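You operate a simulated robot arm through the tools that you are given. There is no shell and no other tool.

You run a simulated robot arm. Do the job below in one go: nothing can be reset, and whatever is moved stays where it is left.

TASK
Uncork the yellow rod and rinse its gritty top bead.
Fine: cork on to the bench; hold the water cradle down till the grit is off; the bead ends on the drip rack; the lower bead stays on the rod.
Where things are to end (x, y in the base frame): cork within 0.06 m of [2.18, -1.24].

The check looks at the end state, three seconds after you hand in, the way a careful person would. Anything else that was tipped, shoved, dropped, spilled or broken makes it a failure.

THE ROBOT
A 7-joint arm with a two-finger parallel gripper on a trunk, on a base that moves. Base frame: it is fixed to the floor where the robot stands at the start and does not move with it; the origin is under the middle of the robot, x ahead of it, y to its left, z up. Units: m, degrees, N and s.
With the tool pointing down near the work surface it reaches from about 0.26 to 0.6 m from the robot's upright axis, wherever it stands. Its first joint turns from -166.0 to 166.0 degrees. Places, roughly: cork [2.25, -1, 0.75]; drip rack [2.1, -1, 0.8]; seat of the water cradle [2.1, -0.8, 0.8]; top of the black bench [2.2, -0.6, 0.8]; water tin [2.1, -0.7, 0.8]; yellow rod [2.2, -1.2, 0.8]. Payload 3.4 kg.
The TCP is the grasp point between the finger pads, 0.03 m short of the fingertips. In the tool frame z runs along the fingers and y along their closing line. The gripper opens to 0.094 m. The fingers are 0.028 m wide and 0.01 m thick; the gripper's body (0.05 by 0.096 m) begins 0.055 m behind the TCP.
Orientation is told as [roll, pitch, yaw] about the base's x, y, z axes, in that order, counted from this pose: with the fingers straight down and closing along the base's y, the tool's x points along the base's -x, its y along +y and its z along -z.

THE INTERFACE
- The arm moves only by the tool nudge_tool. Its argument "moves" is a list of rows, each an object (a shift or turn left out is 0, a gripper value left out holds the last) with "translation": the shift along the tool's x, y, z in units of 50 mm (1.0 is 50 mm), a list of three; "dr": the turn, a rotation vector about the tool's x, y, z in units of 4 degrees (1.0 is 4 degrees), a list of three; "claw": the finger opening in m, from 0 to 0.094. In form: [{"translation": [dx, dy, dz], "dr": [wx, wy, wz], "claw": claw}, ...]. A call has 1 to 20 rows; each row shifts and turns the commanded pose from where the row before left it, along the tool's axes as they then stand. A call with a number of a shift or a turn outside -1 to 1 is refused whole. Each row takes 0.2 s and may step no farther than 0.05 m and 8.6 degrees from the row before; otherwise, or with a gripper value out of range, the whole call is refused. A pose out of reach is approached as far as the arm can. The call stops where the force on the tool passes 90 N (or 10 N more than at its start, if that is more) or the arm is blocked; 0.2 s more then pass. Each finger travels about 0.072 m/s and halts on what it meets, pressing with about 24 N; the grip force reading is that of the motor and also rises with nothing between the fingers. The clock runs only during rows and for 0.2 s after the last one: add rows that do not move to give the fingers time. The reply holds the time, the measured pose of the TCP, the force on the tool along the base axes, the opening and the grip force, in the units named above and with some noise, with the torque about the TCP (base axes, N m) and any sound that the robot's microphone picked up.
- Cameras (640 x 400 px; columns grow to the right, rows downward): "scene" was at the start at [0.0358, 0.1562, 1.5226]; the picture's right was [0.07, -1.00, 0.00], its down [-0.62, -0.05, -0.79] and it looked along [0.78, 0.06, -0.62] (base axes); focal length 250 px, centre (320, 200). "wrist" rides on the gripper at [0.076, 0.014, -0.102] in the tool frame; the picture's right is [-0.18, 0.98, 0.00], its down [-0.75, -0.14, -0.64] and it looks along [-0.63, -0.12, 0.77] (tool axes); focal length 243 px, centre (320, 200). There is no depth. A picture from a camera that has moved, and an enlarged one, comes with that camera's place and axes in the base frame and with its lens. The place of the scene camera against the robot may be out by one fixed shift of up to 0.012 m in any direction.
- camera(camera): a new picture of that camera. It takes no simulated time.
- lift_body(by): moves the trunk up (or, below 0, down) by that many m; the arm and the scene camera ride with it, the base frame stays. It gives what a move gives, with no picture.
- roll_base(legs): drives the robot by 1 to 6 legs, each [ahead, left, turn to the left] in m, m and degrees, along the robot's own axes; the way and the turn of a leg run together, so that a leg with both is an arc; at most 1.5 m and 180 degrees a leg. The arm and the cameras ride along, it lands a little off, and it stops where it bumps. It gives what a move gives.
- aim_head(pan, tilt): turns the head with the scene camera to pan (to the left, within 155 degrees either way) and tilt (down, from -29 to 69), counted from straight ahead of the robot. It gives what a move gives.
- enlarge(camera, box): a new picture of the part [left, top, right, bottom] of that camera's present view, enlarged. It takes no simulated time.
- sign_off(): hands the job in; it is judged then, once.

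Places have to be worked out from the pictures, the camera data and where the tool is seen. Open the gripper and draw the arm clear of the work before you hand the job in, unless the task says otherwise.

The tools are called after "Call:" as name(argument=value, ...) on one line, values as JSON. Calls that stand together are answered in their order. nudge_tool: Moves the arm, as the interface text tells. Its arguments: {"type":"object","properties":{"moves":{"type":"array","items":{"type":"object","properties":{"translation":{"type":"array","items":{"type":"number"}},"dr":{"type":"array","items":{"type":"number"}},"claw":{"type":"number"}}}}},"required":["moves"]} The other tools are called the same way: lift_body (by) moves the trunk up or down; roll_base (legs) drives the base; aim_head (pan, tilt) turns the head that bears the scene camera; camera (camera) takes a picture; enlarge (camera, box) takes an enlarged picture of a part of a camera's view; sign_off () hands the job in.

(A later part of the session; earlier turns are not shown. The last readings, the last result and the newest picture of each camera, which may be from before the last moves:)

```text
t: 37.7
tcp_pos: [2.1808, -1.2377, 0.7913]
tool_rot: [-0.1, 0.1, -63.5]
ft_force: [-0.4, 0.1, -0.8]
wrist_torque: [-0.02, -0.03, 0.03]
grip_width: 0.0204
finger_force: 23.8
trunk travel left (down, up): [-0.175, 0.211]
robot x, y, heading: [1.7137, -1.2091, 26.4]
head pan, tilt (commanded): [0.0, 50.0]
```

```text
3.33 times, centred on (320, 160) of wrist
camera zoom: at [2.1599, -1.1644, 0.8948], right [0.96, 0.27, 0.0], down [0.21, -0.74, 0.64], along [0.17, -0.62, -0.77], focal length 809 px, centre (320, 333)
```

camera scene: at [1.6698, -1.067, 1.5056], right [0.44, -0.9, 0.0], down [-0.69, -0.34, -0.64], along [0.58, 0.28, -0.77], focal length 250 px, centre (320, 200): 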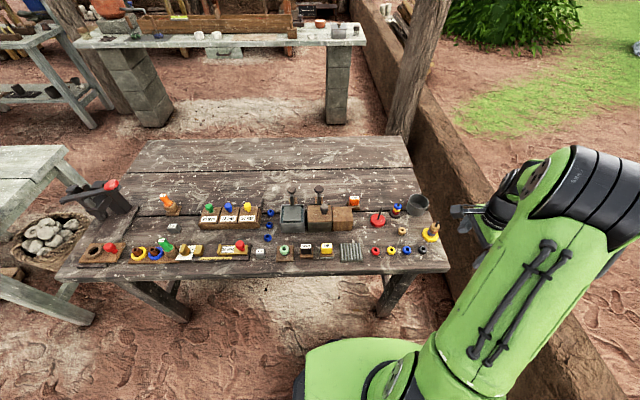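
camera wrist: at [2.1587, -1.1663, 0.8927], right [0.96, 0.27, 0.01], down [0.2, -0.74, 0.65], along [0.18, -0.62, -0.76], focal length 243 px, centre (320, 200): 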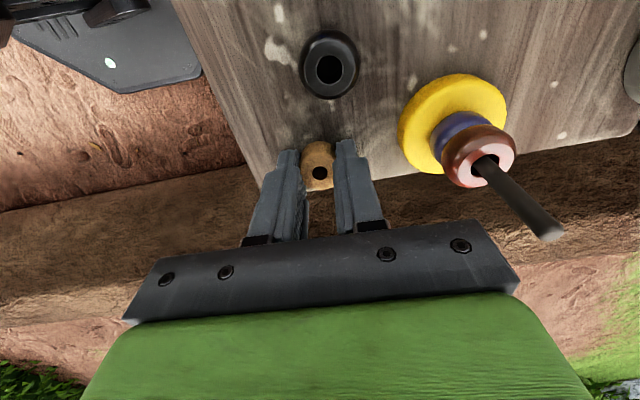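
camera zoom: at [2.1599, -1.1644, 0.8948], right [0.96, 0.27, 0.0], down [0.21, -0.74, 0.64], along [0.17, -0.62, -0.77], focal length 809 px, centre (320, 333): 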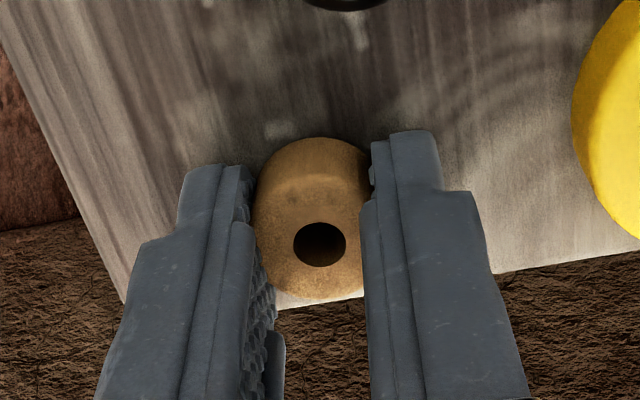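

Load is now zero at z≈0.791, with the cork resting or a hair above the bench. I open the fingers to 0.042 m and look.

Call:
nudge_tool(moves=[{"claw": 0.03}, {"claw": 0.042}, {"claw": 0.042}])

Call:
enlarge(camera="wrist", box=[240, 80, 400, 240])

```text
t: 38.5
tcp_pos: [2.1833, -1.238, 0.793]
tool_rot: [0.0, 0.0, -63.6]
ft_force: [0.2, -0.3, 1.1]
wrist_torque: [-0.01, 0.0, 0.01]
grip_width: 0.0422
finger_force: 0.1
trunk travel left (down, up): [-0.175, 0.211]
robot x, y, heading: [1.71, -1.2085, 26.4]
head pan, tilt (commanded): [0.0, 50.0]
```

```text
2.50 times, centred on (320, 160) of wrist
camera zoom: at [2.1606, -1.165, 0.8956], right [0.96, 0.27, 0.0], down [0.21, -0.74, 0.64], along [0.17, -0.62, -0.77], focal length 606 px, centre (320, 300)
```

zoom: 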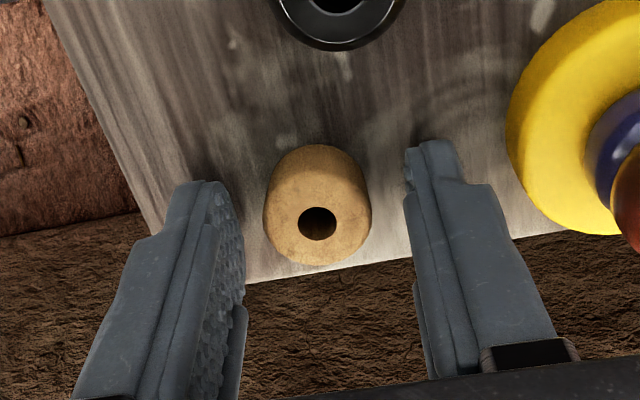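

The cork stands upright, released. I rise straight up and return over the rod for the top bead.

Call:
nudge_tool(moves=[{"translation": [0, 0, -0.3]}, {"translation": [0, 0, -0.6]}, {"translation": [0, 0, -0.6]}, {"translation": [0, 0, -0.6]}, {"translation": [0.043, 0.48, 0], "claw": 0.055}, {"translation": [0.043, 0.48, 0], "claw": 0.055}, {"translation": [0.043, 0.48, 0], "claw": 0.055}, {"claw": 0.055}, {"claw": 0.055}])

Call:
camera(camera="wrist")

Call:
enlarge(camera="wrist", box=[270, 50, 370, 150])

```text
t: 40.5
tcp_pos: [2.2434, -1.2006, 0.9]
tool_rot: [0.0, 0.0, -63.6]
ft_force: [1.1, 1.3, -0.6]
wrist_torque: [-0.02, -0.01, 0.03]
grip_width: 0.0551
finger_force: 0.0
trunk travel left (down, up): [-0.175, 0.211]
robot x, y, heading: [1.7103, -1.212, 26.2]
head pan, tilt (commanded): [0.0, 50.0]
```

```text
taken
camera wrist: at [2.2234, -1.1267, 1.0017], right [0.96, 0.27, 0.0], down [0.21, -0.74, 0.64], along [0.17, -0.62, -0.77], focal length 243 px, centre (320, 200)
```

wrist: 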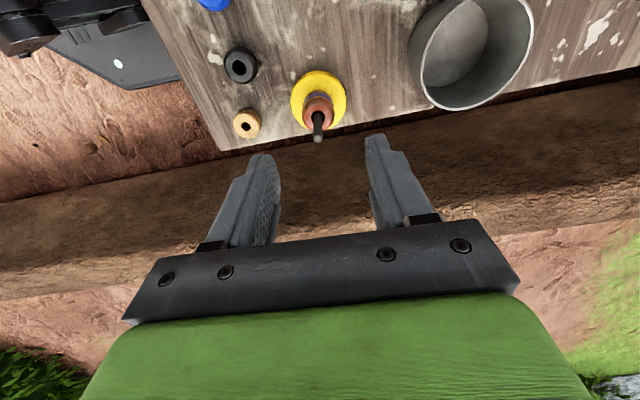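

```text
4.00 times, centred on (320, 100) of wrist
camera zoom: at [2.2234, -1.1267, 1.0017], right [0.96, 0.27, 0.0], down [0.21, -0.74, 0.64], along [0.17, -0.62, -0.77], focal length 970 px, centre (320, 600)
```

zoom: 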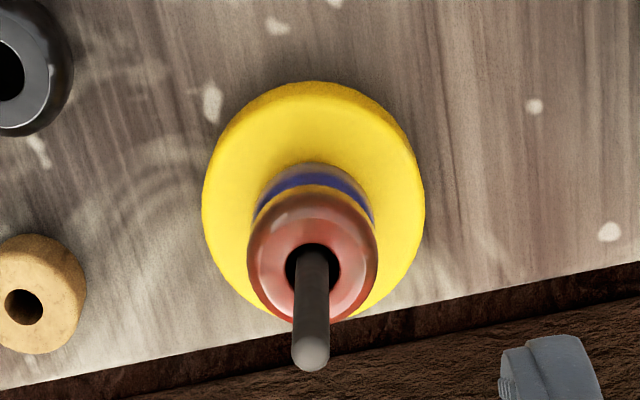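

The bead sits 1.5 mm off in tool y; I correct and descend to TCP z≈0.819, with fingertips near the junction of the two beads, then check before closing.

Call:
nudge_tool(moves=[{"translation": [0, -0.03, 0.405], "claw": 0.055}, {"translation": [0, 0, 0.405], "claw": 0.055}, {"translation": [0, 0, 0.405], "claw": 0.055}, {"translation": [0, 0, 0.405], "claw": 0.055}, {"claw": 0.055}])

Call:
enlarge(camera="wrist", box=[240, 80, 400, 240])

Call:
enlarge(camera="scene", box=[400, 190, 470, 260])

```text
t: 41.7
tcp_pos: [2.2425, -1.2042, 0.8169]
tool_rot: [0.1, 0.0, -63.7]
ft_force: [-0.1, 0.5, -0.9]
wrist_torque: [0.01, -0.02, 0.04]
grip_width: 0.0552
finger_force: 0.0
trunk travel left (down, up): [-0.175, 0.211]
robot x, y, heading: [1.714, -1.209, 26.2]
head pan, tilt (commanded): [0.0, 50.0]
```

```text
2.50 times, centred on (320, 160) of wrist
camera zoom: at [2.2206, -1.129, 0.921], right [0.96, 0.27, 0.0], down [0.21, -0.74, 0.64], along [0.17, -0.62, -0.77], focal length 606 px, centre (320, 300)
```

zoom: 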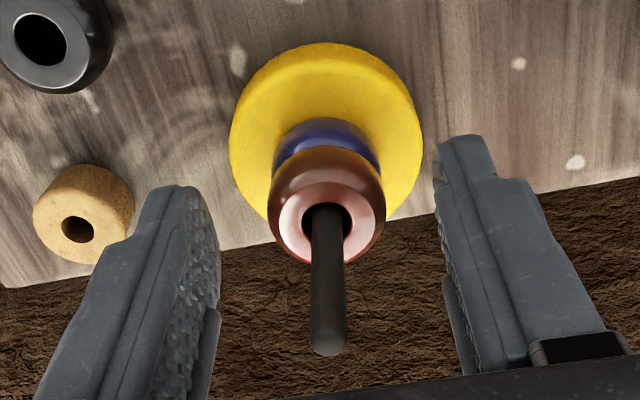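

```text
5.71 times, centred on (435, 225) of scene
camera zoom: at [1.6696, -1.067, 1.5056], right [0.44, -0.9, 0.0], down [-0.69, -0.34, -0.64], along [0.58, 0.28, -0.77], focal length 1429 px, centre (-337, 57)
```

zoom: 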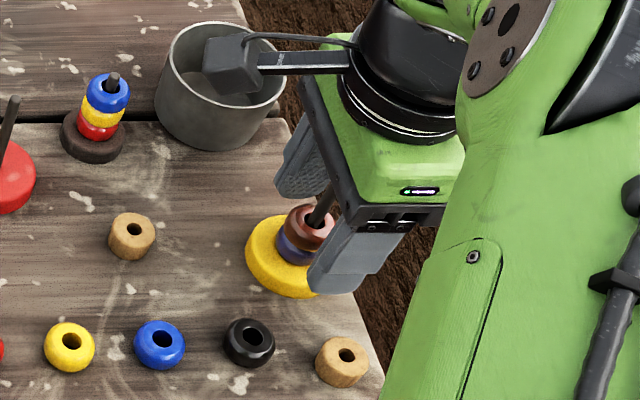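

Fingers straddle the bead; the bead reads ~1.7 mm to +y and I want ~1.5 mm lower. I correct and close slowly on the bead.

Call:
nudge_tool(moves=[{"translation": [0, 0.025, 0.03], "claw": 0.055}, {"claw": 0.042}, {"claw": 0.036}, {"claw": 0.03}, {"claw": 0.02}, {"claw": 0.015}, {"claw": 0.015}])

Call:
enlarge(camera="wrist", box=[240, 80, 400, 240])

Call:
enlarge(camera="scene", box=[400, 190, 470, 260])

```text
t: 43.3
tcp_pos: [2.2419, -1.2022, 0.8165]
tool_rot: [-0.1, -0.1, -63.5]
ft_force: [-0.8, 0.8, 0.5]
wrist_torque: [0.01, -0.02, -0.03]
grip_width: 0.026
finger_force: 23.7
trunk travel left (down, up): [-0.175, 0.211]
robot x, y, heading: [1.71, -1.2079, 26.3]
head pan, tilt (commanded): [0.0, 50.0]
```

```text
2.50 times, centred on (320, 160) of wrist
camera zoom: at [2.2216, -1.1283, 0.9195], right [0.96, 0.27, 0.0], down [0.21, -0.74, 0.64], along [0.17, -0.62, -0.77], focal length 606 px, centre (320, 300)
```

zoom: 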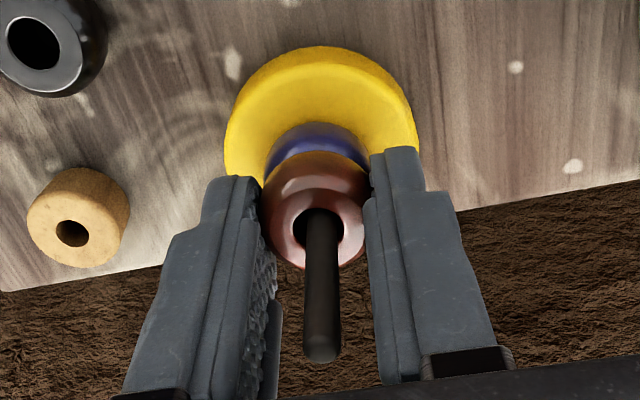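

```text
5.71 times, centred on (435, 225) of scene
camera zoom: at [1.6698, -1.067, 1.5056], right [0.44, -0.9, 0.0], down [-0.69, -0.34, -0.64], along [0.58, 0.28, -0.77], focal length 1429 px, centre (-337, 57)
```

zoom: 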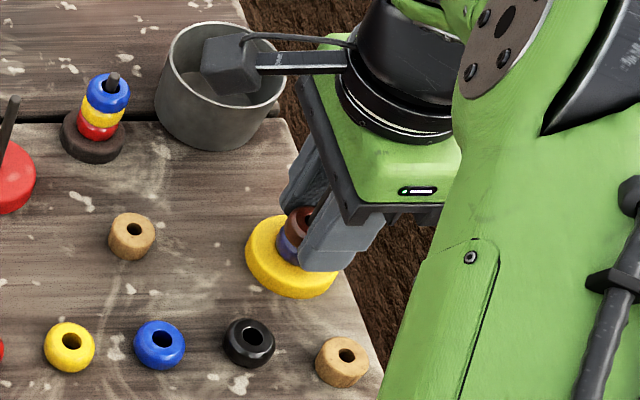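

Bead gripped at 26.0 mm width. I lift a little (12 mm) and check that only the red bead comes up.

Call:
nudge_tool(moves=[{"translation": [0, 0, -0.08]}, {"translation": [0, 0, -0.08]}, {"translation": [0, 0, -0.08]}])

Call:
enlarge(camera="wrist", box=[240, 80, 400, 240])

Call:
enlarge(camera="scene", box=[400, 190, 470, 260])

```text
t: 44.1
tcp_pos: [2.2442, -1.2028, 0.8282]
tool_rot: [0.0, 0.0, -63.6]
ft_force: [1.1, -0.9, 0.0]
wrist_torque: [0.01, -0.01, -0.02]
grip_width: 0.0258
finger_force: 24.0
trunk travel left (down, up): [-0.175, 0.211]
robot x, y, heading: [1.7143, -1.2075, 26.2]
head pan, tilt (commanded): [0.0, 50.0]
```

```text
2.50 times, centred on (320, 160) of wrist
camera zoom: at [2.2223, -1.1282, 0.9316], right [0.96, 0.27, 0.0], down [0.21, -0.74, 0.64], along [0.17, -0.62, -0.77], focal length 606 px, centre (320, 300)
```

zoom: 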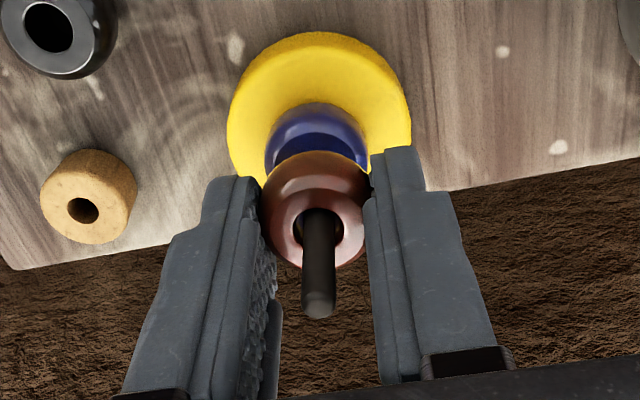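

```text
5.71 times, centred on (435, 225) of scene
camera zoom: at [1.6698, -1.067, 1.5056], right [0.44, -0.9, 0.0], down [-0.69, -0.34, -0.64], along [0.58, 0.28, -0.77], focal length 1429 px, centre (-337, 57)
```

zoom: 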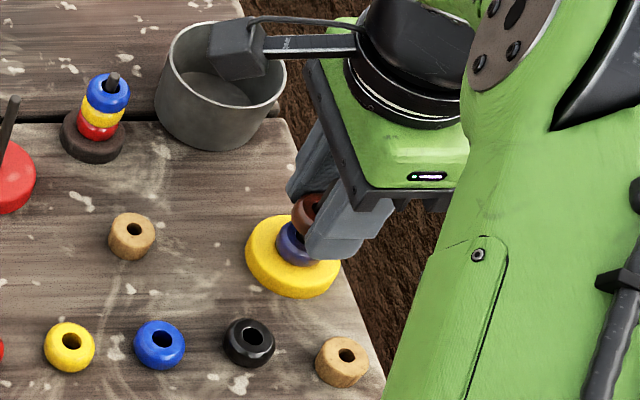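

Only the red bead rises; the blue one stays on the rod. I lift clear and turn the yaw back by +90° at height.

Call:
nudge_tool(moves=[{"translation": [0, 0, -0.3]}, {"translation": [0, 0, -0.5]}, {"translation": [0, 0, -0.6]}, {"translation": [0, 0, -0.6]}, {"translation": [0, 0, -0.6]}, {"dr": [0, 0, -0.978]}, {"dr": [0, 0, -0.978]}, {"dr": [0, 0, -0.978]}, {"dr": [0, 0, -0.978]}, {"dr": [0, 0, -0.978]}, {"dr": [0, 0, -0.978]}, {"dr": [0, 0, -0.978]}, {"dr": [0, 0, -0.978]}, {"dr": [0, 0, -0.978]}, {"dr": [0, 0, -0.978]}, {"dr": [0, 0, -0.978]}, {"dr": [0, 0, -0.978]}])

Call:
nudge_tool(moves=[{"dr": [0, 0, -0.978]}, {"dr": [0, 0, -0.978]}, {"dr": [0, 0, -0.978]}, {"dr": [0, 0, -0.978]}, {"dr": [0, 0, -0.978]}, {"dr": [0, 0, -0.978]}, {"dr": [0, 0, -0.978]}, {"dr": [0, 0, -0.978]}, {"dr": [0, 0, -0.978]}, {"dr": [0, 0, -0.978]}, {"dr": [0, 0, -0.978]}, {}, {}])

Call:
camera(camera="wrist")

Call:
camera(camera="scene")

```text
t: 47.7
tcp_pos: [2.2433, -1.201, 0.958]
tool_rot: [0.0, -0.1, -16.7]
ft_force: [0.6, 0.2, -0.2]
wrist_torque: [0.0, 0.0, -0.01]
grip_width: 0.0259
finger_force: 23.8
trunk travel left (down, up): [-0.175, 0.211]
robot x, y, heading: [1.7116, -1.2071, 26.1]
head pan, tilt (commanded): [0.0, 50.0]
```

```text
t: 50.5
tcp_pos: [2.2429, -1.2013, 0.958]
tool_rot: [0.0, 0.0, 26.4]
ft_force: [0.1, 0.2, -0.8]
wrist_torque: [-0.02, -0.02, -0.03]
grip_width: 0.0254
finger_force: 24.4
trunk travel left (down, up): [-0.175, 0.211]
robot x, y, heading: [1.7117, -1.2087, 26.1]
head pan, tilt (commanded): [0.0, 50.0]
```

```text
taken
camera wrist: at [2.1686, -1.2232, 1.0611], right [-0.27, 0.96, 0.0], down [0.74, 0.21, 0.64], along [0.62, 0.17, -0.77], focal length 243 px, centre (320, 200)
```

wrist: 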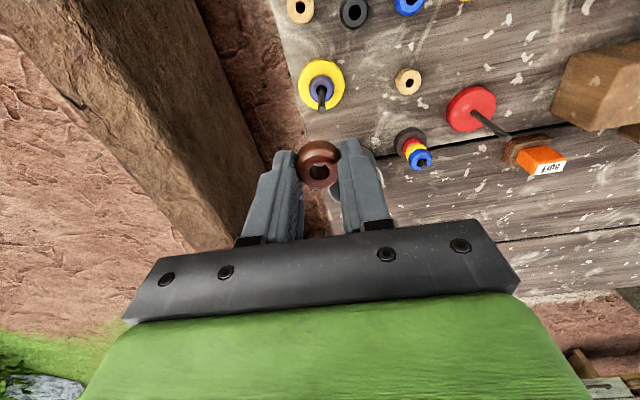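

```text
taken
camera scene: at [1.6698, -1.067, 1.5056], right [0.44, -0.9, 0.0], down [-0.69, -0.34, -0.64], along [0.58, 0.28, -0.77], focal length 250 px, centre (320, 200)
```

scene: 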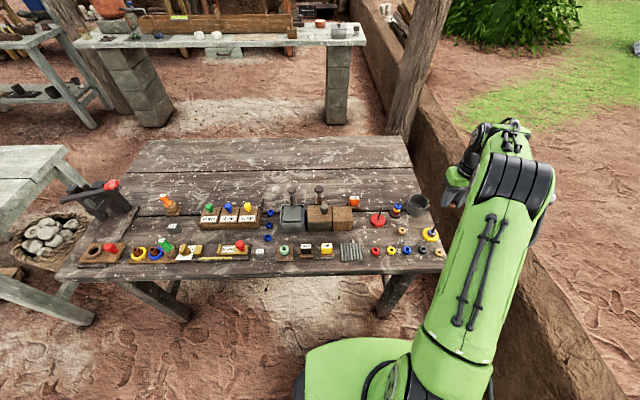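

The cradle lies at the edge of reach from here, so with the bead held high (z≈0.96, above everything) I shift the base ~0.2 m left and 0.04 m forward.

Call:
roll_base(legs=[[0.03, 0.2, 0]])

Call:
camera(camera="scene")

Call:
camera(camera="wrist")

```text
t: 52.1
tcp_pos: [2.1801, -1.0051, 0.9593]
tool_rot: [-0.1, 0.0, 26.3]
ft_force: [-0.5, 0.4, 0.0]
wrist_torque: [-0.03, -0.01, -0.05]
grip_width: 0.0258
finger_force: 24.3
trunk travel left (down, up): [-0.175, 0.211]
robot x, y, heading: [1.6472, -1.0148, 26.3]
head pan, tilt (commanded): [0.0, 50.0]
```

```text
taken
camera scene: at [1.6062, -0.8705, 1.5055], right [0.45, -0.9, 0.0], down [-0.69, -0.34, -0.64], along [0.58, 0.29, -0.77], focal length 250 px, centre (320, 200)
```

scene: 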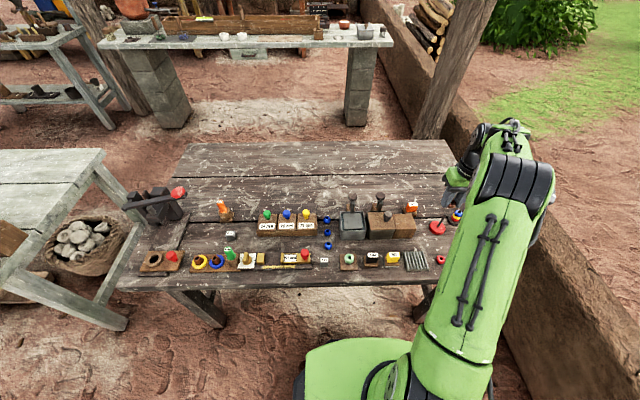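

```text
taken
camera wrist: at [2.1054, -1.026, 1.0613], right [-0.27, 0.96, 0.0], down [0.74, 0.21, 0.64], along [0.62, 0.17, -0.77], focal length 243 px, centre (320, 200)
```

wrist: 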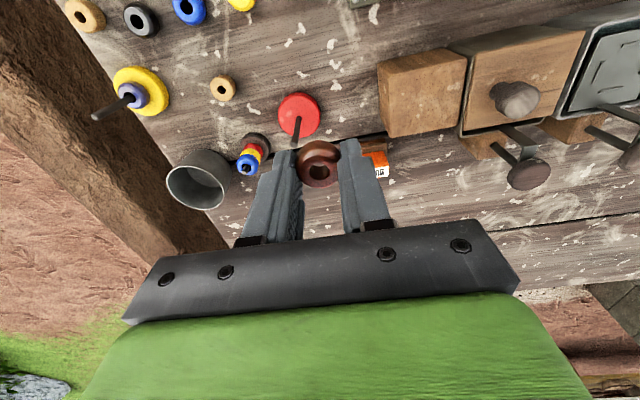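

Now I examine the two tins and their levers from the scene camera.

Call:
enlarge(camera="scene", box=[320, 180, 430, 280])

Call:
enlarge(camera="scene", box=[330, 185, 400, 245])

Call:
enlarge(camera="wrist", box=[440, 10, 640, 200])

```text
4.00 times, centred on (375, 230) of scene
camera zoom: at [1.6062, -0.8705, 1.5055], right [0.45, -0.9, 0.0], down [-0.69, -0.34, -0.64], along [0.58, 0.29, -0.77], focal length 1000 px, centre (100, 80)
```

zoom: 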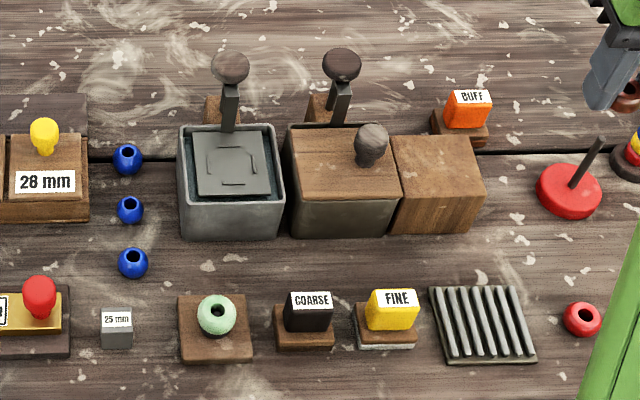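

```text
6.67 times, centred on (365, 215) of scene
camera zoom: at [1.6062, -0.8705, 1.5055], right [0.45, -0.9, 0.0], down [-0.69, -0.34, -0.64], along [0.58, 0.29, -0.77], focal length 1667 px, centre (20, 100)
```

zoom: 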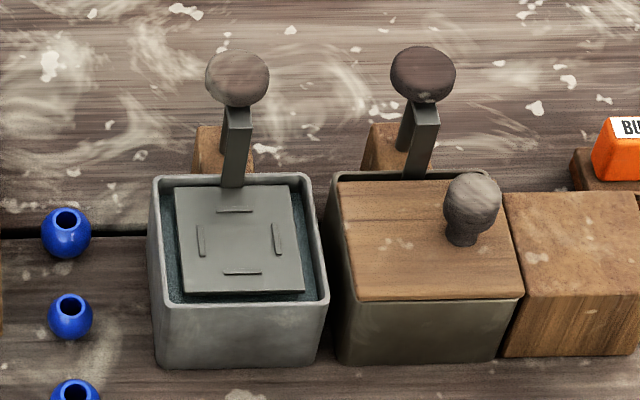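

```text
2.11 times, centred on (540, 105) of wrist
camera zoom: at [2.1054, -1.026, 1.0613], right [-0.27, 0.96, 0.0], down [0.74, 0.21, 0.64], along [0.62, 0.17, -0.77], focal length 511 px, centre (-143, 400)
```

zoom: 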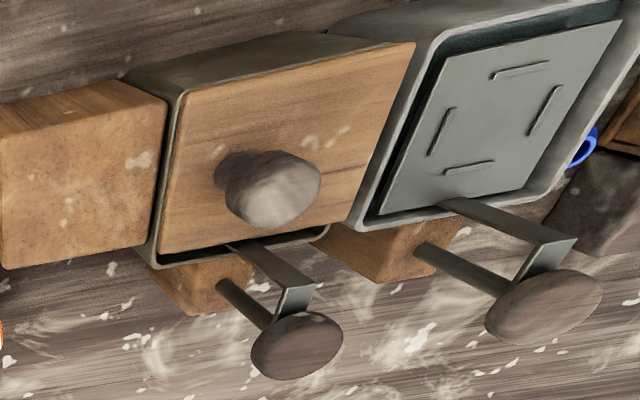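

The open left tin (dark teal water inside, bare seat plate with four stops, lever and knob behind) is the water cradle at about (2.095, -0.747); its knob top is at about z 0.88. I carry the bead up and left for a closer wrist look at the cradle.

Call:
nudge_tool(moves=[{"translation": [0.171, 0.782, -0.13]}, {"translation": [0.171, 0.782, -0.13]}, {"translation": [0.171, 0.782, -0.13]}, {"translation": [0.171, 0.782, -0.13]}, {}, {}])

Call:
camera(camera="wrist")

Call:
enlarge(camera="wrist", box=[350, 60, 510, 220])

```text
t: 53.5
tcp_pos: [2.0785, -0.8799, 0.9844]
tool_rot: [0.0, 0.0, 26.5]
ft_force: [-1.2, -0.4, -0.3]
wrist_torque: [-0.01, -0.01, 0.01]
grip_width: 0.0256
finger_force: 24.0
trunk travel left (down, up): [-0.175, 0.211]
robot x, y, heading: [1.6504, -1.0155, 26.2]
head pan, tilt (commanded): [0.0, 50.0]
```

```text
taken
camera wrist: at [2.0039, -0.9017, 1.0872], right [-0.27, 0.96, 0.0], down [0.74, 0.21, 0.64], along [0.62, 0.18, -0.77], focal length 243 px, centre (320, 200)
```

wrist: 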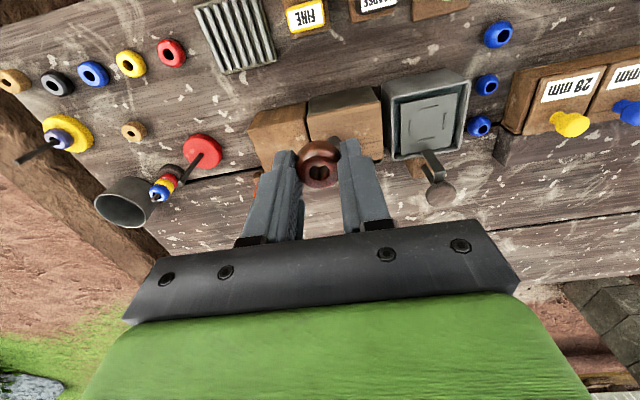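

```text
2.50 times, centred on (430, 140) of wrist
camera zoom: at [2.0039, -0.9017, 1.0872], right [-0.27, 0.96, 0.0], down [0.74, 0.21, 0.64], along [0.62, 0.18, -0.77], focal length 606 px, centre (45, 350)
```

zoom: 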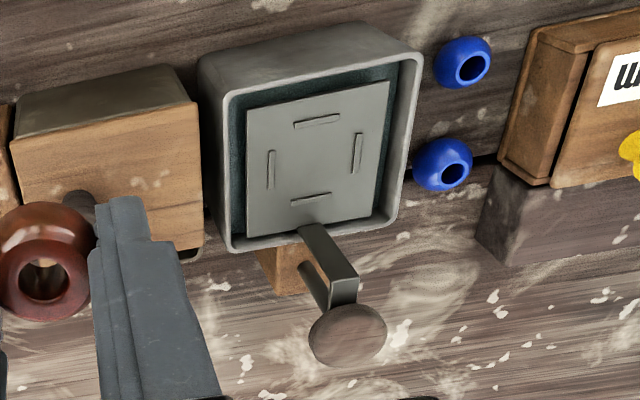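

I move the bead directly above the estimated seat centre, at z≈0.96, to refine the alignment from straight above.

Call:
nudge_tool(moves=[{"translation": [-0.315, 0.586, 0.1]}, {"translation": [-0.315, 0.586, 0.1]}, {"translation": [-0.315, 0.586, 0.1]}, {"translation": [-0.315, 0.586, 0.1]}, {}, {}])

Call:
camera(camera="wrist")

Call:
enlarge(camera="wrist", box=[240, 40, 400, 200])

Call:
enlarge(camera="scene", box=[330, 150, 430, 250])

```text
t: 54.9
tcp_pos: [2.0841, -0.7463, 0.9639]
tool_rot: [0.0, 0.0, 26.3]
ft_force: [1.1, -0.2, 0.9]
wrist_torque: [0.0, 0.0, 0.01]
grip_width: 0.0259
finger_force: 24.6
trunk travel left (down, up): [-0.175, 0.211]
robot x, y, heading: [1.6477, -1.0117, 26.3]
head pan, tilt (commanded): [0.0, 50.0]
```

```text
taken
camera wrist: at [2.01, -0.767, 1.068], right [-0.27, 0.96, 0.0], down [0.74, 0.21, 0.64], along [0.62, 0.17, -0.77], focal length 243 px, centre (320, 200)
```

wrist: 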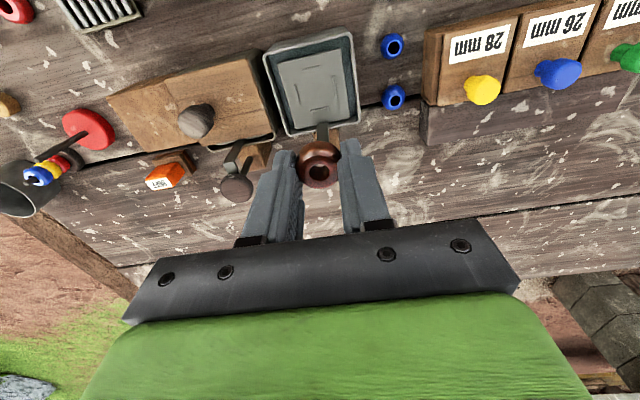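

```text
2.50 times, centred on (320, 120) of wrist
camera zoom: at [2.01, -0.767, 1.068], right [-0.27, 0.96, 0.0], down [0.74, 0.21, 0.64], along [0.62, 0.17, -0.77], focal length 606 px, centre (320, 400)
```

zoom: 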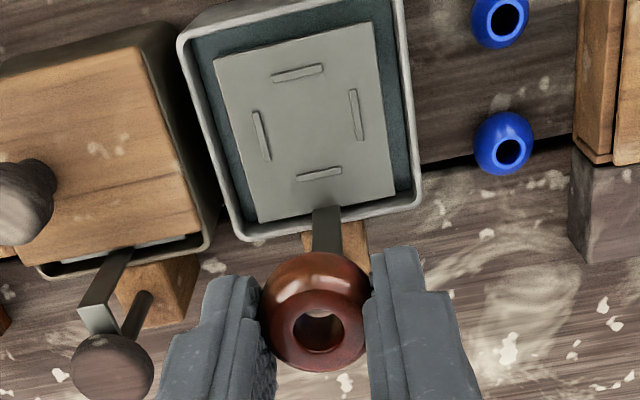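

```text
4.00 times, centred on (380, 200) of scene
camera zoom: at [1.6067, -0.8716, 1.5056], right [0.45, -0.9, 0.0], down [-0.69, -0.34, -0.64], along [0.58, 0.29, -0.77], focal length 1000 px, centre (80, 200)
```

zoom: 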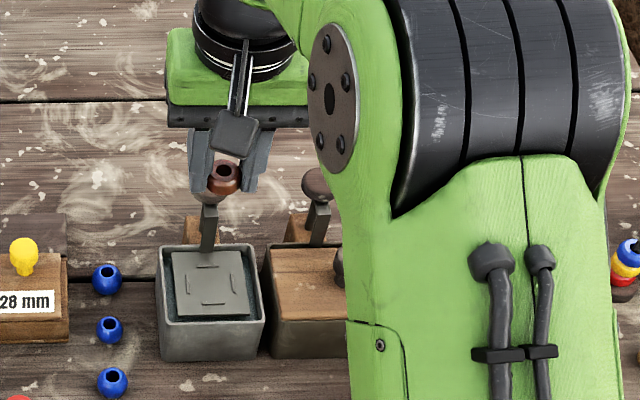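

Two wrist views agree: seat centre at (2.0785, -0.7528), z≈0.816. I shift onto it and descend to z≈0.88, then re-check the alignment.

Call:
nudge_tool(moves=[{"translation": [0.04, -0.0165, 0.42]}, {"translation": [0.04, -0.0165, 0.42]}, {"translation": [0.04, -0.0165, 0.42]}, {"translation": [0.04, -0.0165, 0.42]}, {}])

Call:
camera(camera="wrist")

Call:
enlarge(camera="wrist", box=[240, 60, 400, 220])

Call:
enlarge(camera="scene", box=[330, 170, 400, 240])

```text
t: 56.1
tcp_pos: [2.0792, -0.7534, 0.8789]
tool_rot: [0.0, 0.0, 26.4]
ft_force: [0.0, -0.3, 0.5]
wrist_torque: [0.0, 0.0, 0.0]
grip_width: 0.0258
finger_force: 23.9
trunk travel left (down, up): [-0.175, 0.211]
robot x, y, heading: [1.6478, -1.0113, 26.4]
head pan, tilt (commanded): [0.0, 50.0]
```

```text
taken
camera wrist: at [2.0043, -0.7745, 0.9818], right [-0.27, 0.96, 0.0], down [0.74, 0.21, 0.64], along [0.62, 0.18, -0.77], focal length 243 px, centre (320, 200)
```

wrist: 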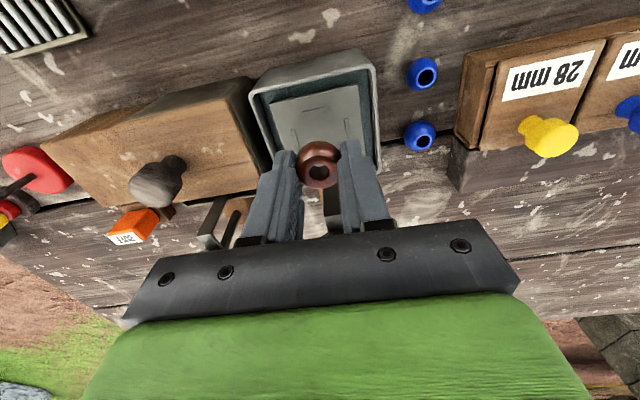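

```text
2.50 times, centred on (320, 140) of wrist
camera zoom: at [2.0043, -0.7745, 0.9818], right [-0.27, 0.96, 0.0], down [0.74, 0.21, 0.64], along [0.62, 0.18, -0.77], focal length 606 px, centre (320, 350)
```

zoom: 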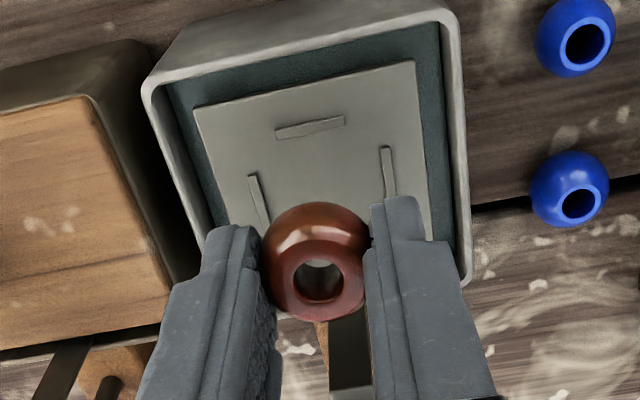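

```text
5.71 times, centred on (365, 205) of scene
camera zoom: at [1.6065, -0.8719, 1.5056], right [0.45, -0.9, 0.0], down [-0.69, -0.34, -0.64], along [0.58, 0.29, -0.77], focal length 1429 px, centre (63, 171)
```

zoom: 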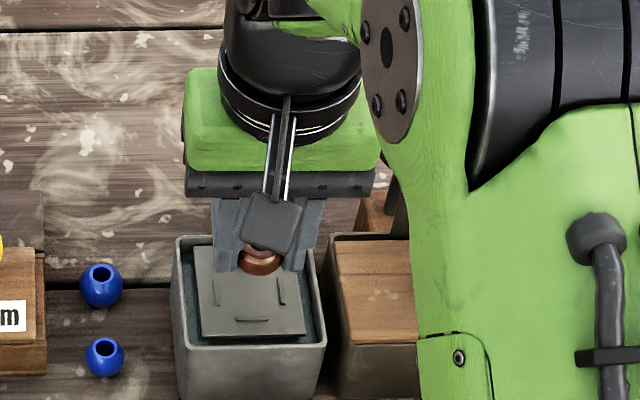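

Alignment is good (seat centre under the bead). I descend to ~2 mm above seating.

Call:
nudge_tool(moves=[{"translation": [0, 0, 0.2]}, {"translation": [0, 0, 0.2]}, {"translation": [0, 0, 0.16]}, {}])

Call:
enlarge(camera="wrist", box=[240, 60, 400, 220])

Call:
enlarge(camera="scene", box=[330, 170, 400, 240])

```text
t: 57.1
tcp_pos: [2.0776, -0.7544, 0.8529]
tool_rot: [0.0, 0.0, 26.4]
ft_force: [0.6, 0.3, 0.5]
wrist_torque: [0.01, 0.0, -0.01]
grip_width: 0.026
finger_force: 23.7
trunk travel left (down, up): [-0.175, 0.211]
robot x, y, heading: [1.6502, -1.0143, 26.3]
head pan, tilt (commanded): [0.0, 50.0]
```

```text
2.50 times, centred on (320, 140) of wrist
camera zoom: at [2.0037, -0.7751, 0.9545], right [-0.27, 0.96, 0.0], down [0.74, 0.21, 0.64], along [0.62, 0.17, -0.77], focal length 606 px, centre (320, 350)
```

zoom: 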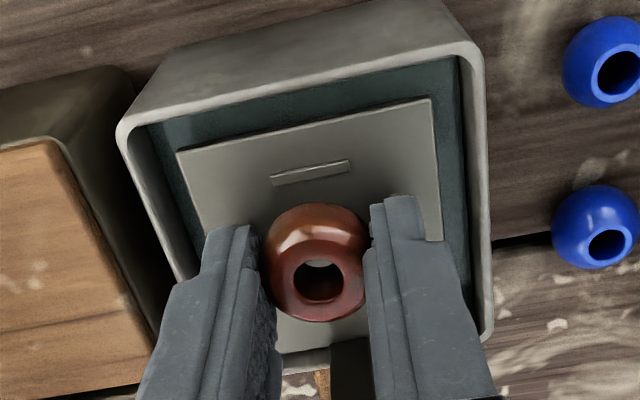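

```text
5.71 times, centred on (365, 205) of scene
camera zoom: at [1.6066, -0.8719, 1.5056], right [0.45, -0.9, 0.0], down [-0.69, -0.34, -0.64], along [0.58, 0.29, -0.77], focal length 1429 px, centre (63, 171)
```

zoom: 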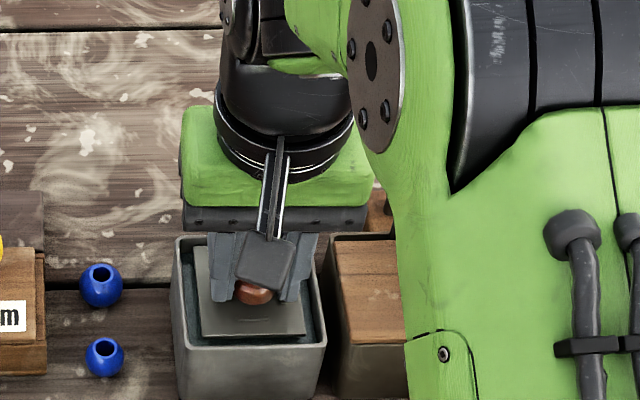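

No contact yet. I lower in small steps and watch the force.

Call:
nudge_tool(moves=[{"translation": [0, 0, 0.02]}, {"translation": [0, 0, 0.02]}, {}])

Call:
enlarge(camera="wrist", box=[270, 90, 370, 190])

```text
t: 57.9
tcp_pos: [2.0777, -0.7541, 0.8497]
tool_rot: [0.0, 0.1, 26.3]
ft_force: [0.1, 0.7, -0.7]
wrist_torque: [-0.02, -0.02, 0.02]
grip_width: 0.0255
finger_force: 24.1
trunk travel left (down, up): [-0.175, 0.211]
robot x, y, heading: [1.649, -1.016, 26.2]
head pan, tilt (commanded): [0.0, 50.0]
```

```text
4.00 times, centred on (320, 140) of wrist
camera zoom: at [2.0035, -0.7752, 0.9527], right [-0.27, 0.96, 0.0], down [0.74, 0.21, 0.64], along [0.62, 0.17, -0.77], focal length 970 px, centre (320, 440)
```

zoom: 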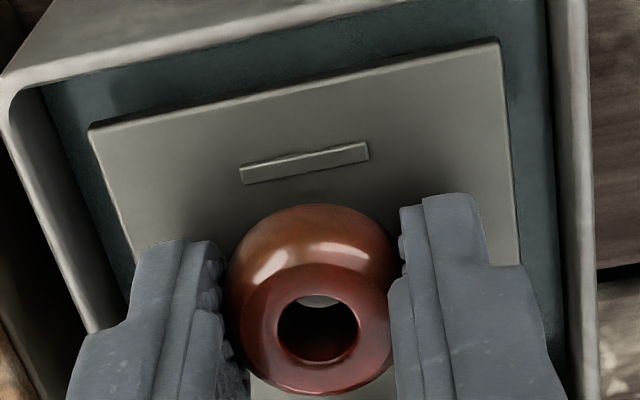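

Still free; the near stop looks ~3 mm tall and the bead is about that high. I lower a further 1–2 mm.

Call:
nudge_tool(moves=[{"translation": [0, 0, 0.02]}, {"translation": [0, 0, 0.015]}, {}])

```text
t: 58.7
tcp_pos: [2.0779, -0.7544, 0.8482]
tool_rot: [0.0, 0.0, 26.5]
ft_force: [0.0, 0.2, 1.1]
wrist_torque: [-0.02, 0.0, -0.03]
grip_width: 0.0258
finger_force: 23.9
trunk travel left (down, up): [-0.175, 0.211]
robot x, y, heading: [1.6506, -1.0126, 26.4]
head pan, tilt (commanded): [0.0, 50.0]
```

Force still within noise; two more 1 mm steps.

Call:
nudge_tool(moves=[{"translation": [0, 0, 0.02]}, {}])

Call:
enlarge(camera="wrist", box=[270, 90, 370, 190])

```text
t: 59.3
tcp_pos: [2.0783, -0.7534, 0.8473]
tool_rot: [0.0, 0.0, 26.5]
ft_force: [-0.1, 1.1, 1.6]
wrist_torque: [-0.02, -0.04, -0.01]
grip_width: 0.0257
finger_force: 23.8
trunk travel left (down, up): [-0.175, 0.211]
robot x, y, heading: [1.6489, -1.0171, 26.5]
head pan, tilt (commanded): [0.0, 50.0]
```

```text
4.00 times, centred on (320, 140) of wrist
camera zoom: at [2.0039, -0.7755, 0.9501], right [-0.27, 0.96, 0.0], down [0.74, 0.21, 0.64], along [0.62, 0.18, -0.77], focal length 970 px, centre (320, 440)
```

zoom: 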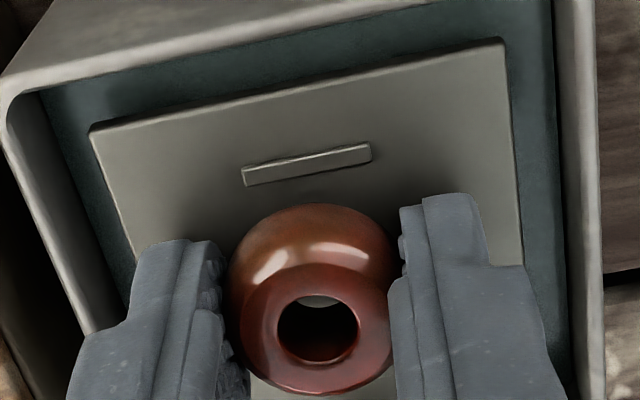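

One more millimetre to feel for contact.

Call:
nudge_tool(moves=[{"translation": [0, 0, 0.02]}, {}])

Call:
nudge_tool(moves=[{"translation": [0, 0, 0.02]}, {}])

Call:
enlarge(camera="wrist", box=[240, 60, 400, 220])

```text
t: 59.9
tcp_pos: [2.0782, -0.7548, 0.8464]
tool_rot: [0.1, 0.0, 26.4]
ft_force: [0.6, -0.1, 1.0]
wrist_torque: [0.04, 0.0, 0.02]
grip_width: 0.0258
finger_force: 24.3
trunk travel left (down, up): [-0.175, 0.211]
robot x, y, heading: [1.65, -1.0159, 26.2]
head pan, tilt (commanded): [0.0, 50.0]
```

```text
t: 60.5
tcp_pos: [2.078, -0.7539, 0.8453]
tool_rot: [-0.1, 0.0, 26.4]
ft_force: [1.5, -0.8, 2.1]
wrist_torque: [-0.02, -0.08, 0.0]
grip_width: 0.0259
finger_force: 23.7
trunk travel left (down, up): [-0.175, 0.211]
robot x, y, heading: [1.6485, -1.0107, 26.6]
head pan, tilt (commanded): [0.0, 50.0]
```

```text
2.50 times, centred on (320, 140) of wrist
camera zoom: at [2.0037, -0.7754, 0.9483], right [-0.27, 0.96, 0.0], down [0.74, 0.21, 0.64], along [0.62, 0.17, -0.77], focal length 606 px, centre (320, 350)
```

zoom: 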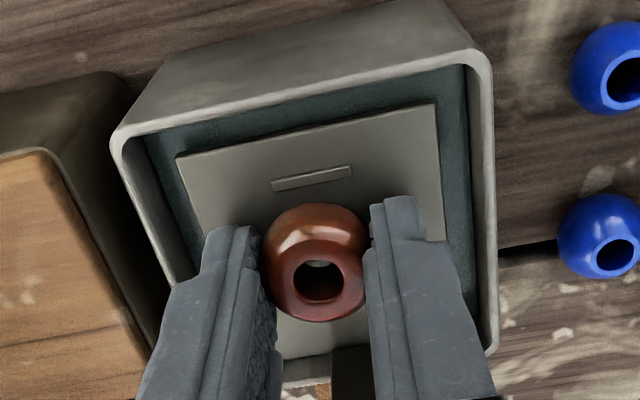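

The cradle is yielding softly (~2 N) so the bead is seated. I ease up 2.5 mm and release the bead gently.

Call:
nudge_tool(moves=[{"translation": [0, 0, -0.05]}, {}, {"claw": 0.03}, {"claw": 0.034}, {"claw": 0.04}, {"claw": 0.046}, {"claw": 0.046}])

Call:
enlarge(camera="wrist", box=[240, 60, 400, 220])

```text
t: 62.1
tcp_pos: [2.0789, -0.7546, 0.8494]
tool_rot: [0.0, 0.1, 26.4]
ft_force: [-0.2, -0.5, -0.1]
wrist_torque: [-0.03, 0.0, 0.0]
grip_width: 0.0458
finger_force: 0.1
trunk travel left (down, up): [-0.175, 0.211]
robot x, y, heading: [1.6465, -1.0152, 26.6]
head pan, tilt (commanded): [0.0, 50.0]
```

```text
2.50 times, centred on (320, 140) of wrist
camera zoom: at [2.0036, -0.7752, 0.9509], right [-0.27, 0.96, 0.0], down [0.74, 0.21, 0.64], along [0.62, 0.18, -0.77], focal length 606 px, centre (320, 350)
```

zoom: 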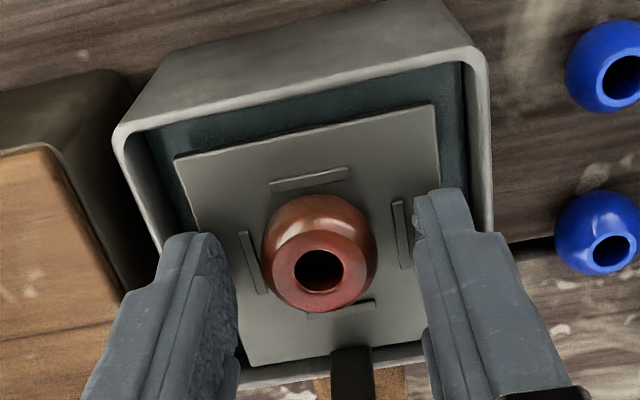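

The bead sits squarely between the four stops. I rise straight up, then close the fingers over the knob position behind the seat.

Call:
nudge_tool(moves=[{"translation": [0, 0, -0.2]}, {"translation": [0, 0, -0.5]}, {"translation": [0, 0, -0.6]}, {"translation": [0, 0, -0.6]}, {"claw": 0.02}, {"claw": 0.0}, {"claw": 0.0}])

Call:
camera(camera="wrist")

Call:
enlarge(camera="wrist", box=[240, 60, 400, 220])

Call:
enlarge(camera="scene", box=[330, 170, 400, 240])

```text
t: 63.7
tcp_pos: [2.078, -0.7543, 0.9429]
tool_rot: [0.0, 0.0, 26.4]
ft_force: [0.3, 0.5, 0.4]
wrist_torque: [0.02, 0.01, -0.03]
grip_width: 0.0
finger_force: 24.0
trunk travel left (down, up): [-0.175, 0.211]
robot x, y, heading: [1.6491, -1.0171, 26.3]
head pan, tilt (commanded): [0.0, 50.0]
```

```text
taken
camera wrist: at [2.0035, -0.7747, 1.0456], right [-0.27, 0.96, 0.0], down [0.74, 0.21, 0.64], along [0.62, 0.18, -0.77], focal length 243 px, centre (320, 200)
```

wrist: 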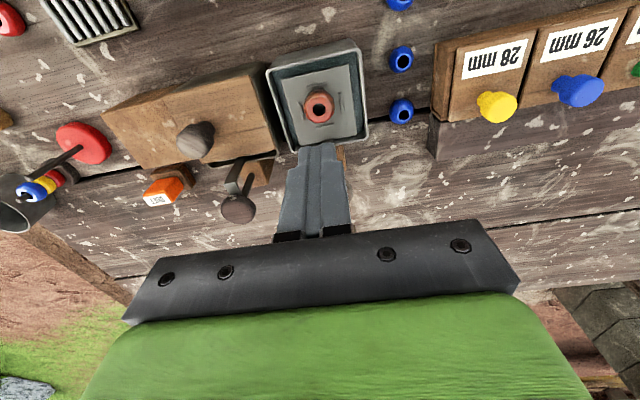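

```text
2.50 times, centred on (320, 140) of wrist
camera zoom: at [2.0035, -0.7747, 1.0456], right [-0.27, 0.96, 0.0], down [0.74, 0.21, 0.64], along [0.62, 0.18, -0.77], focal length 606 px, centre (320, 350)
```

zoom: 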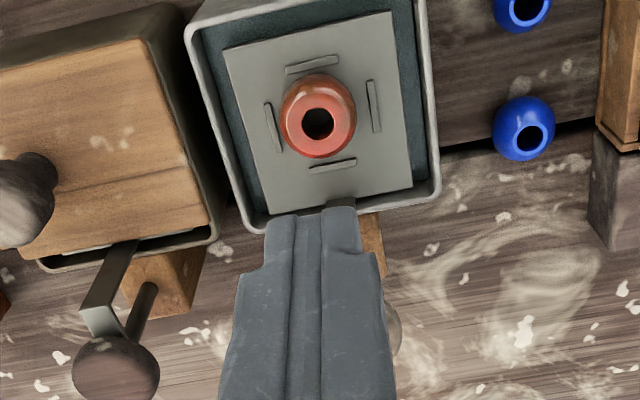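

```text
5.71 times, centred on (365, 205) of scene
camera zoom: at [1.6067, -0.8718, 1.5056], right [0.45, -0.9, 0.0], down [-0.69, -0.34, -0.64], along [0.58, 0.29, -0.77], focal length 1429 px, centre (63, 171)
```

zoom: 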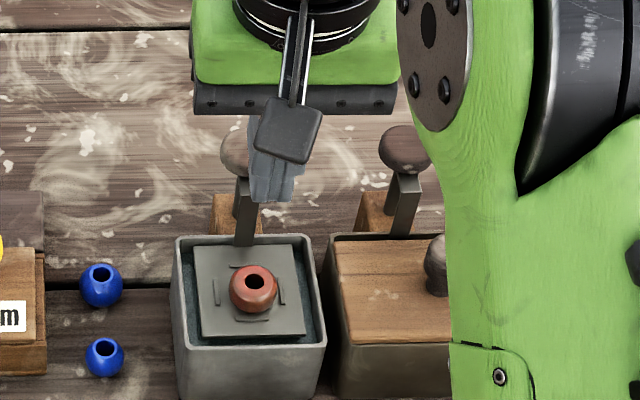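

Bead seated with its grit visible. The knob's place (2.129, -0.7275, top ≈0.877) is consistent with this view, so I move the closed fingertips over it and come down to just above it.

Call:
nudge_tool(moves=[{"translation": [-0.576, 0.014, 0], "claw": 0.0}, {"translation": [-0.576, 0.014, 0], "claw": 0.0}, {"translation": [0, 0, 0.3], "claw": 0.0}, {"translation": [0, 0, 0.3], "claw": 0.0}, {"claw": 0.0}])

Call:
camera(camera="wrist")

Call:
enlarge(camera="scene", box=[330, 170, 400, 240])

```text
t: 64.9
tcp_pos: [2.1293, -0.7278, 0.9119]
tool_rot: [0.0, 0.0, 26.4]
ft_force: [0.0, 0.1, -0.4]
wrist_torque: [0.0, 0.01, 0.01]
grip_width: 0.0
finger_force: 24.3
trunk travel left (down, up): [-0.175, 0.211]
robot x, y, heading: [1.6485, -1.0118, 26.5]
head pan, tilt (commanded): [0.0, 50.0]
```

```text
taken
camera wrist: at [2.0552, -0.7483, 1.015], right [-0.27, 0.96, 0.0], down [0.74, 0.21, 0.64], along [0.62, 0.18, -0.77], focal length 243 px, centre (320, 200)
```

wrist: 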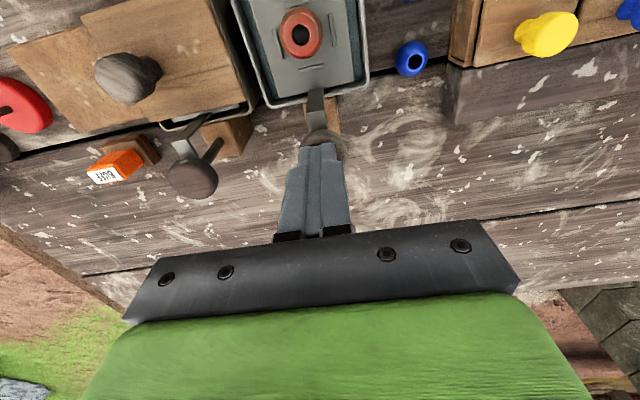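

```text
5.71 times, centred on (365, 205) of scene
camera zoom: at [1.6064, -0.872, 1.5056], right [0.45, -0.9, 0.0], down [-0.69, -0.34, -0.64], along [0.58, 0.29, -0.77], focal length 1429 px, centre (63, 171)
```

zoom: 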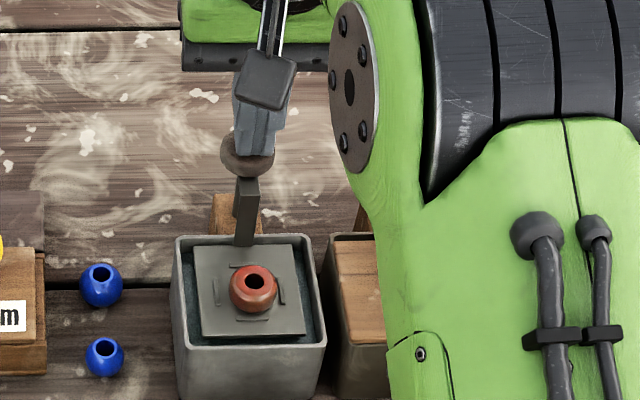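

Fingertips are centred over the knob. I descend in small steps and watch the force.

Call:
nudge_tool(moves=[{"translation": [0, 0, 0.05], "claw": 0.0}, {"translation": [0, 0, 0.05], "claw": 0.0}, {"claw": 0.0}])

Call:
nudge_tool(moves=[{"translation": [0, 0, 0.1], "claw": 0.0}, {"claw": 0.0}])

Call:
enlarge(camera="wrist", box=[220, 0, 420, 170])

Call:
enlarge(camera="scene", box=[330, 170, 400, 240])

```text
t: 65.7
tcp_pos: [2.1298, -0.7266, 0.908]
tool_rot: [0.0, -0.1, 26.4]
ft_force: [0.7, 0.1, 0.2]
wrist_torque: [0.02, 0.03, 0.0]
grip_width: 0.0
finger_force: 23.8
trunk travel left (down, up): [-0.175, 0.211]
robot x, y, heading: [1.6473, -1.0114, 26.5]
head pan, tilt (commanded): [0.0, 50.0]
```

```text
t: 66.3
tcp_pos: [2.1286, -0.7271, 0.9024]
tool_rot: [0.1, 0.0, 26.4]
ft_force: [1.2, 0.5, 0.5]
wrist_torque: [0.02, -0.06, 0.02]
grip_width: 0.0
finger_force: 24.3
trunk travel left (down, up): [-0.175, 0.211]
robot x, y, heading: [1.6488, -1.0131, 26.6]
head pan, tilt (commanded): [0.0, 50.0]
```

```text
2.35 times, centred on (320, 85) of wrist
camera zoom: at [2.0547, -0.7485, 1.0051], right [-0.27, 0.96, 0.0], down [0.74, 0.21, 0.64], along [0.62, 0.18, -0.77], focal length 571 px, centre (320, 471)
```

zoom: 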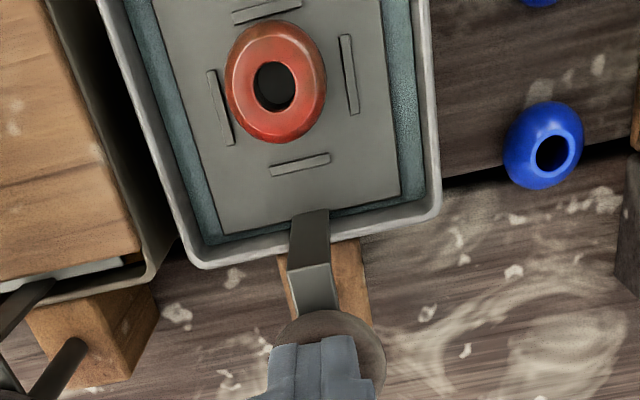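

```text
5.71 times, centred on (365, 205) of scene
camera zoom: at [1.6067, -0.872, 1.5056], right [0.45, -0.9, 0.0], down [-0.69, -0.34, -0.64], along [0.58, 0.29, -0.77], focal length 1429 px, centre (63, 171)
```

zoom: 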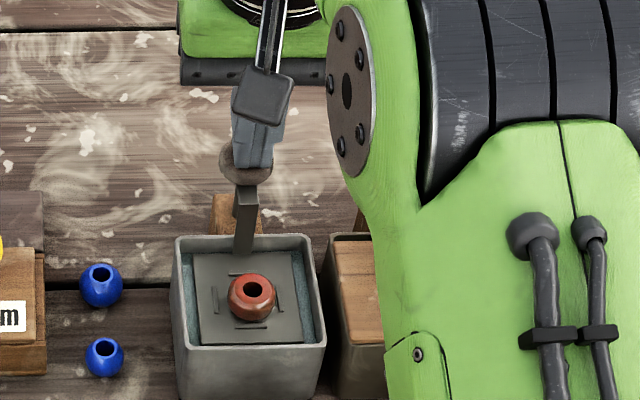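

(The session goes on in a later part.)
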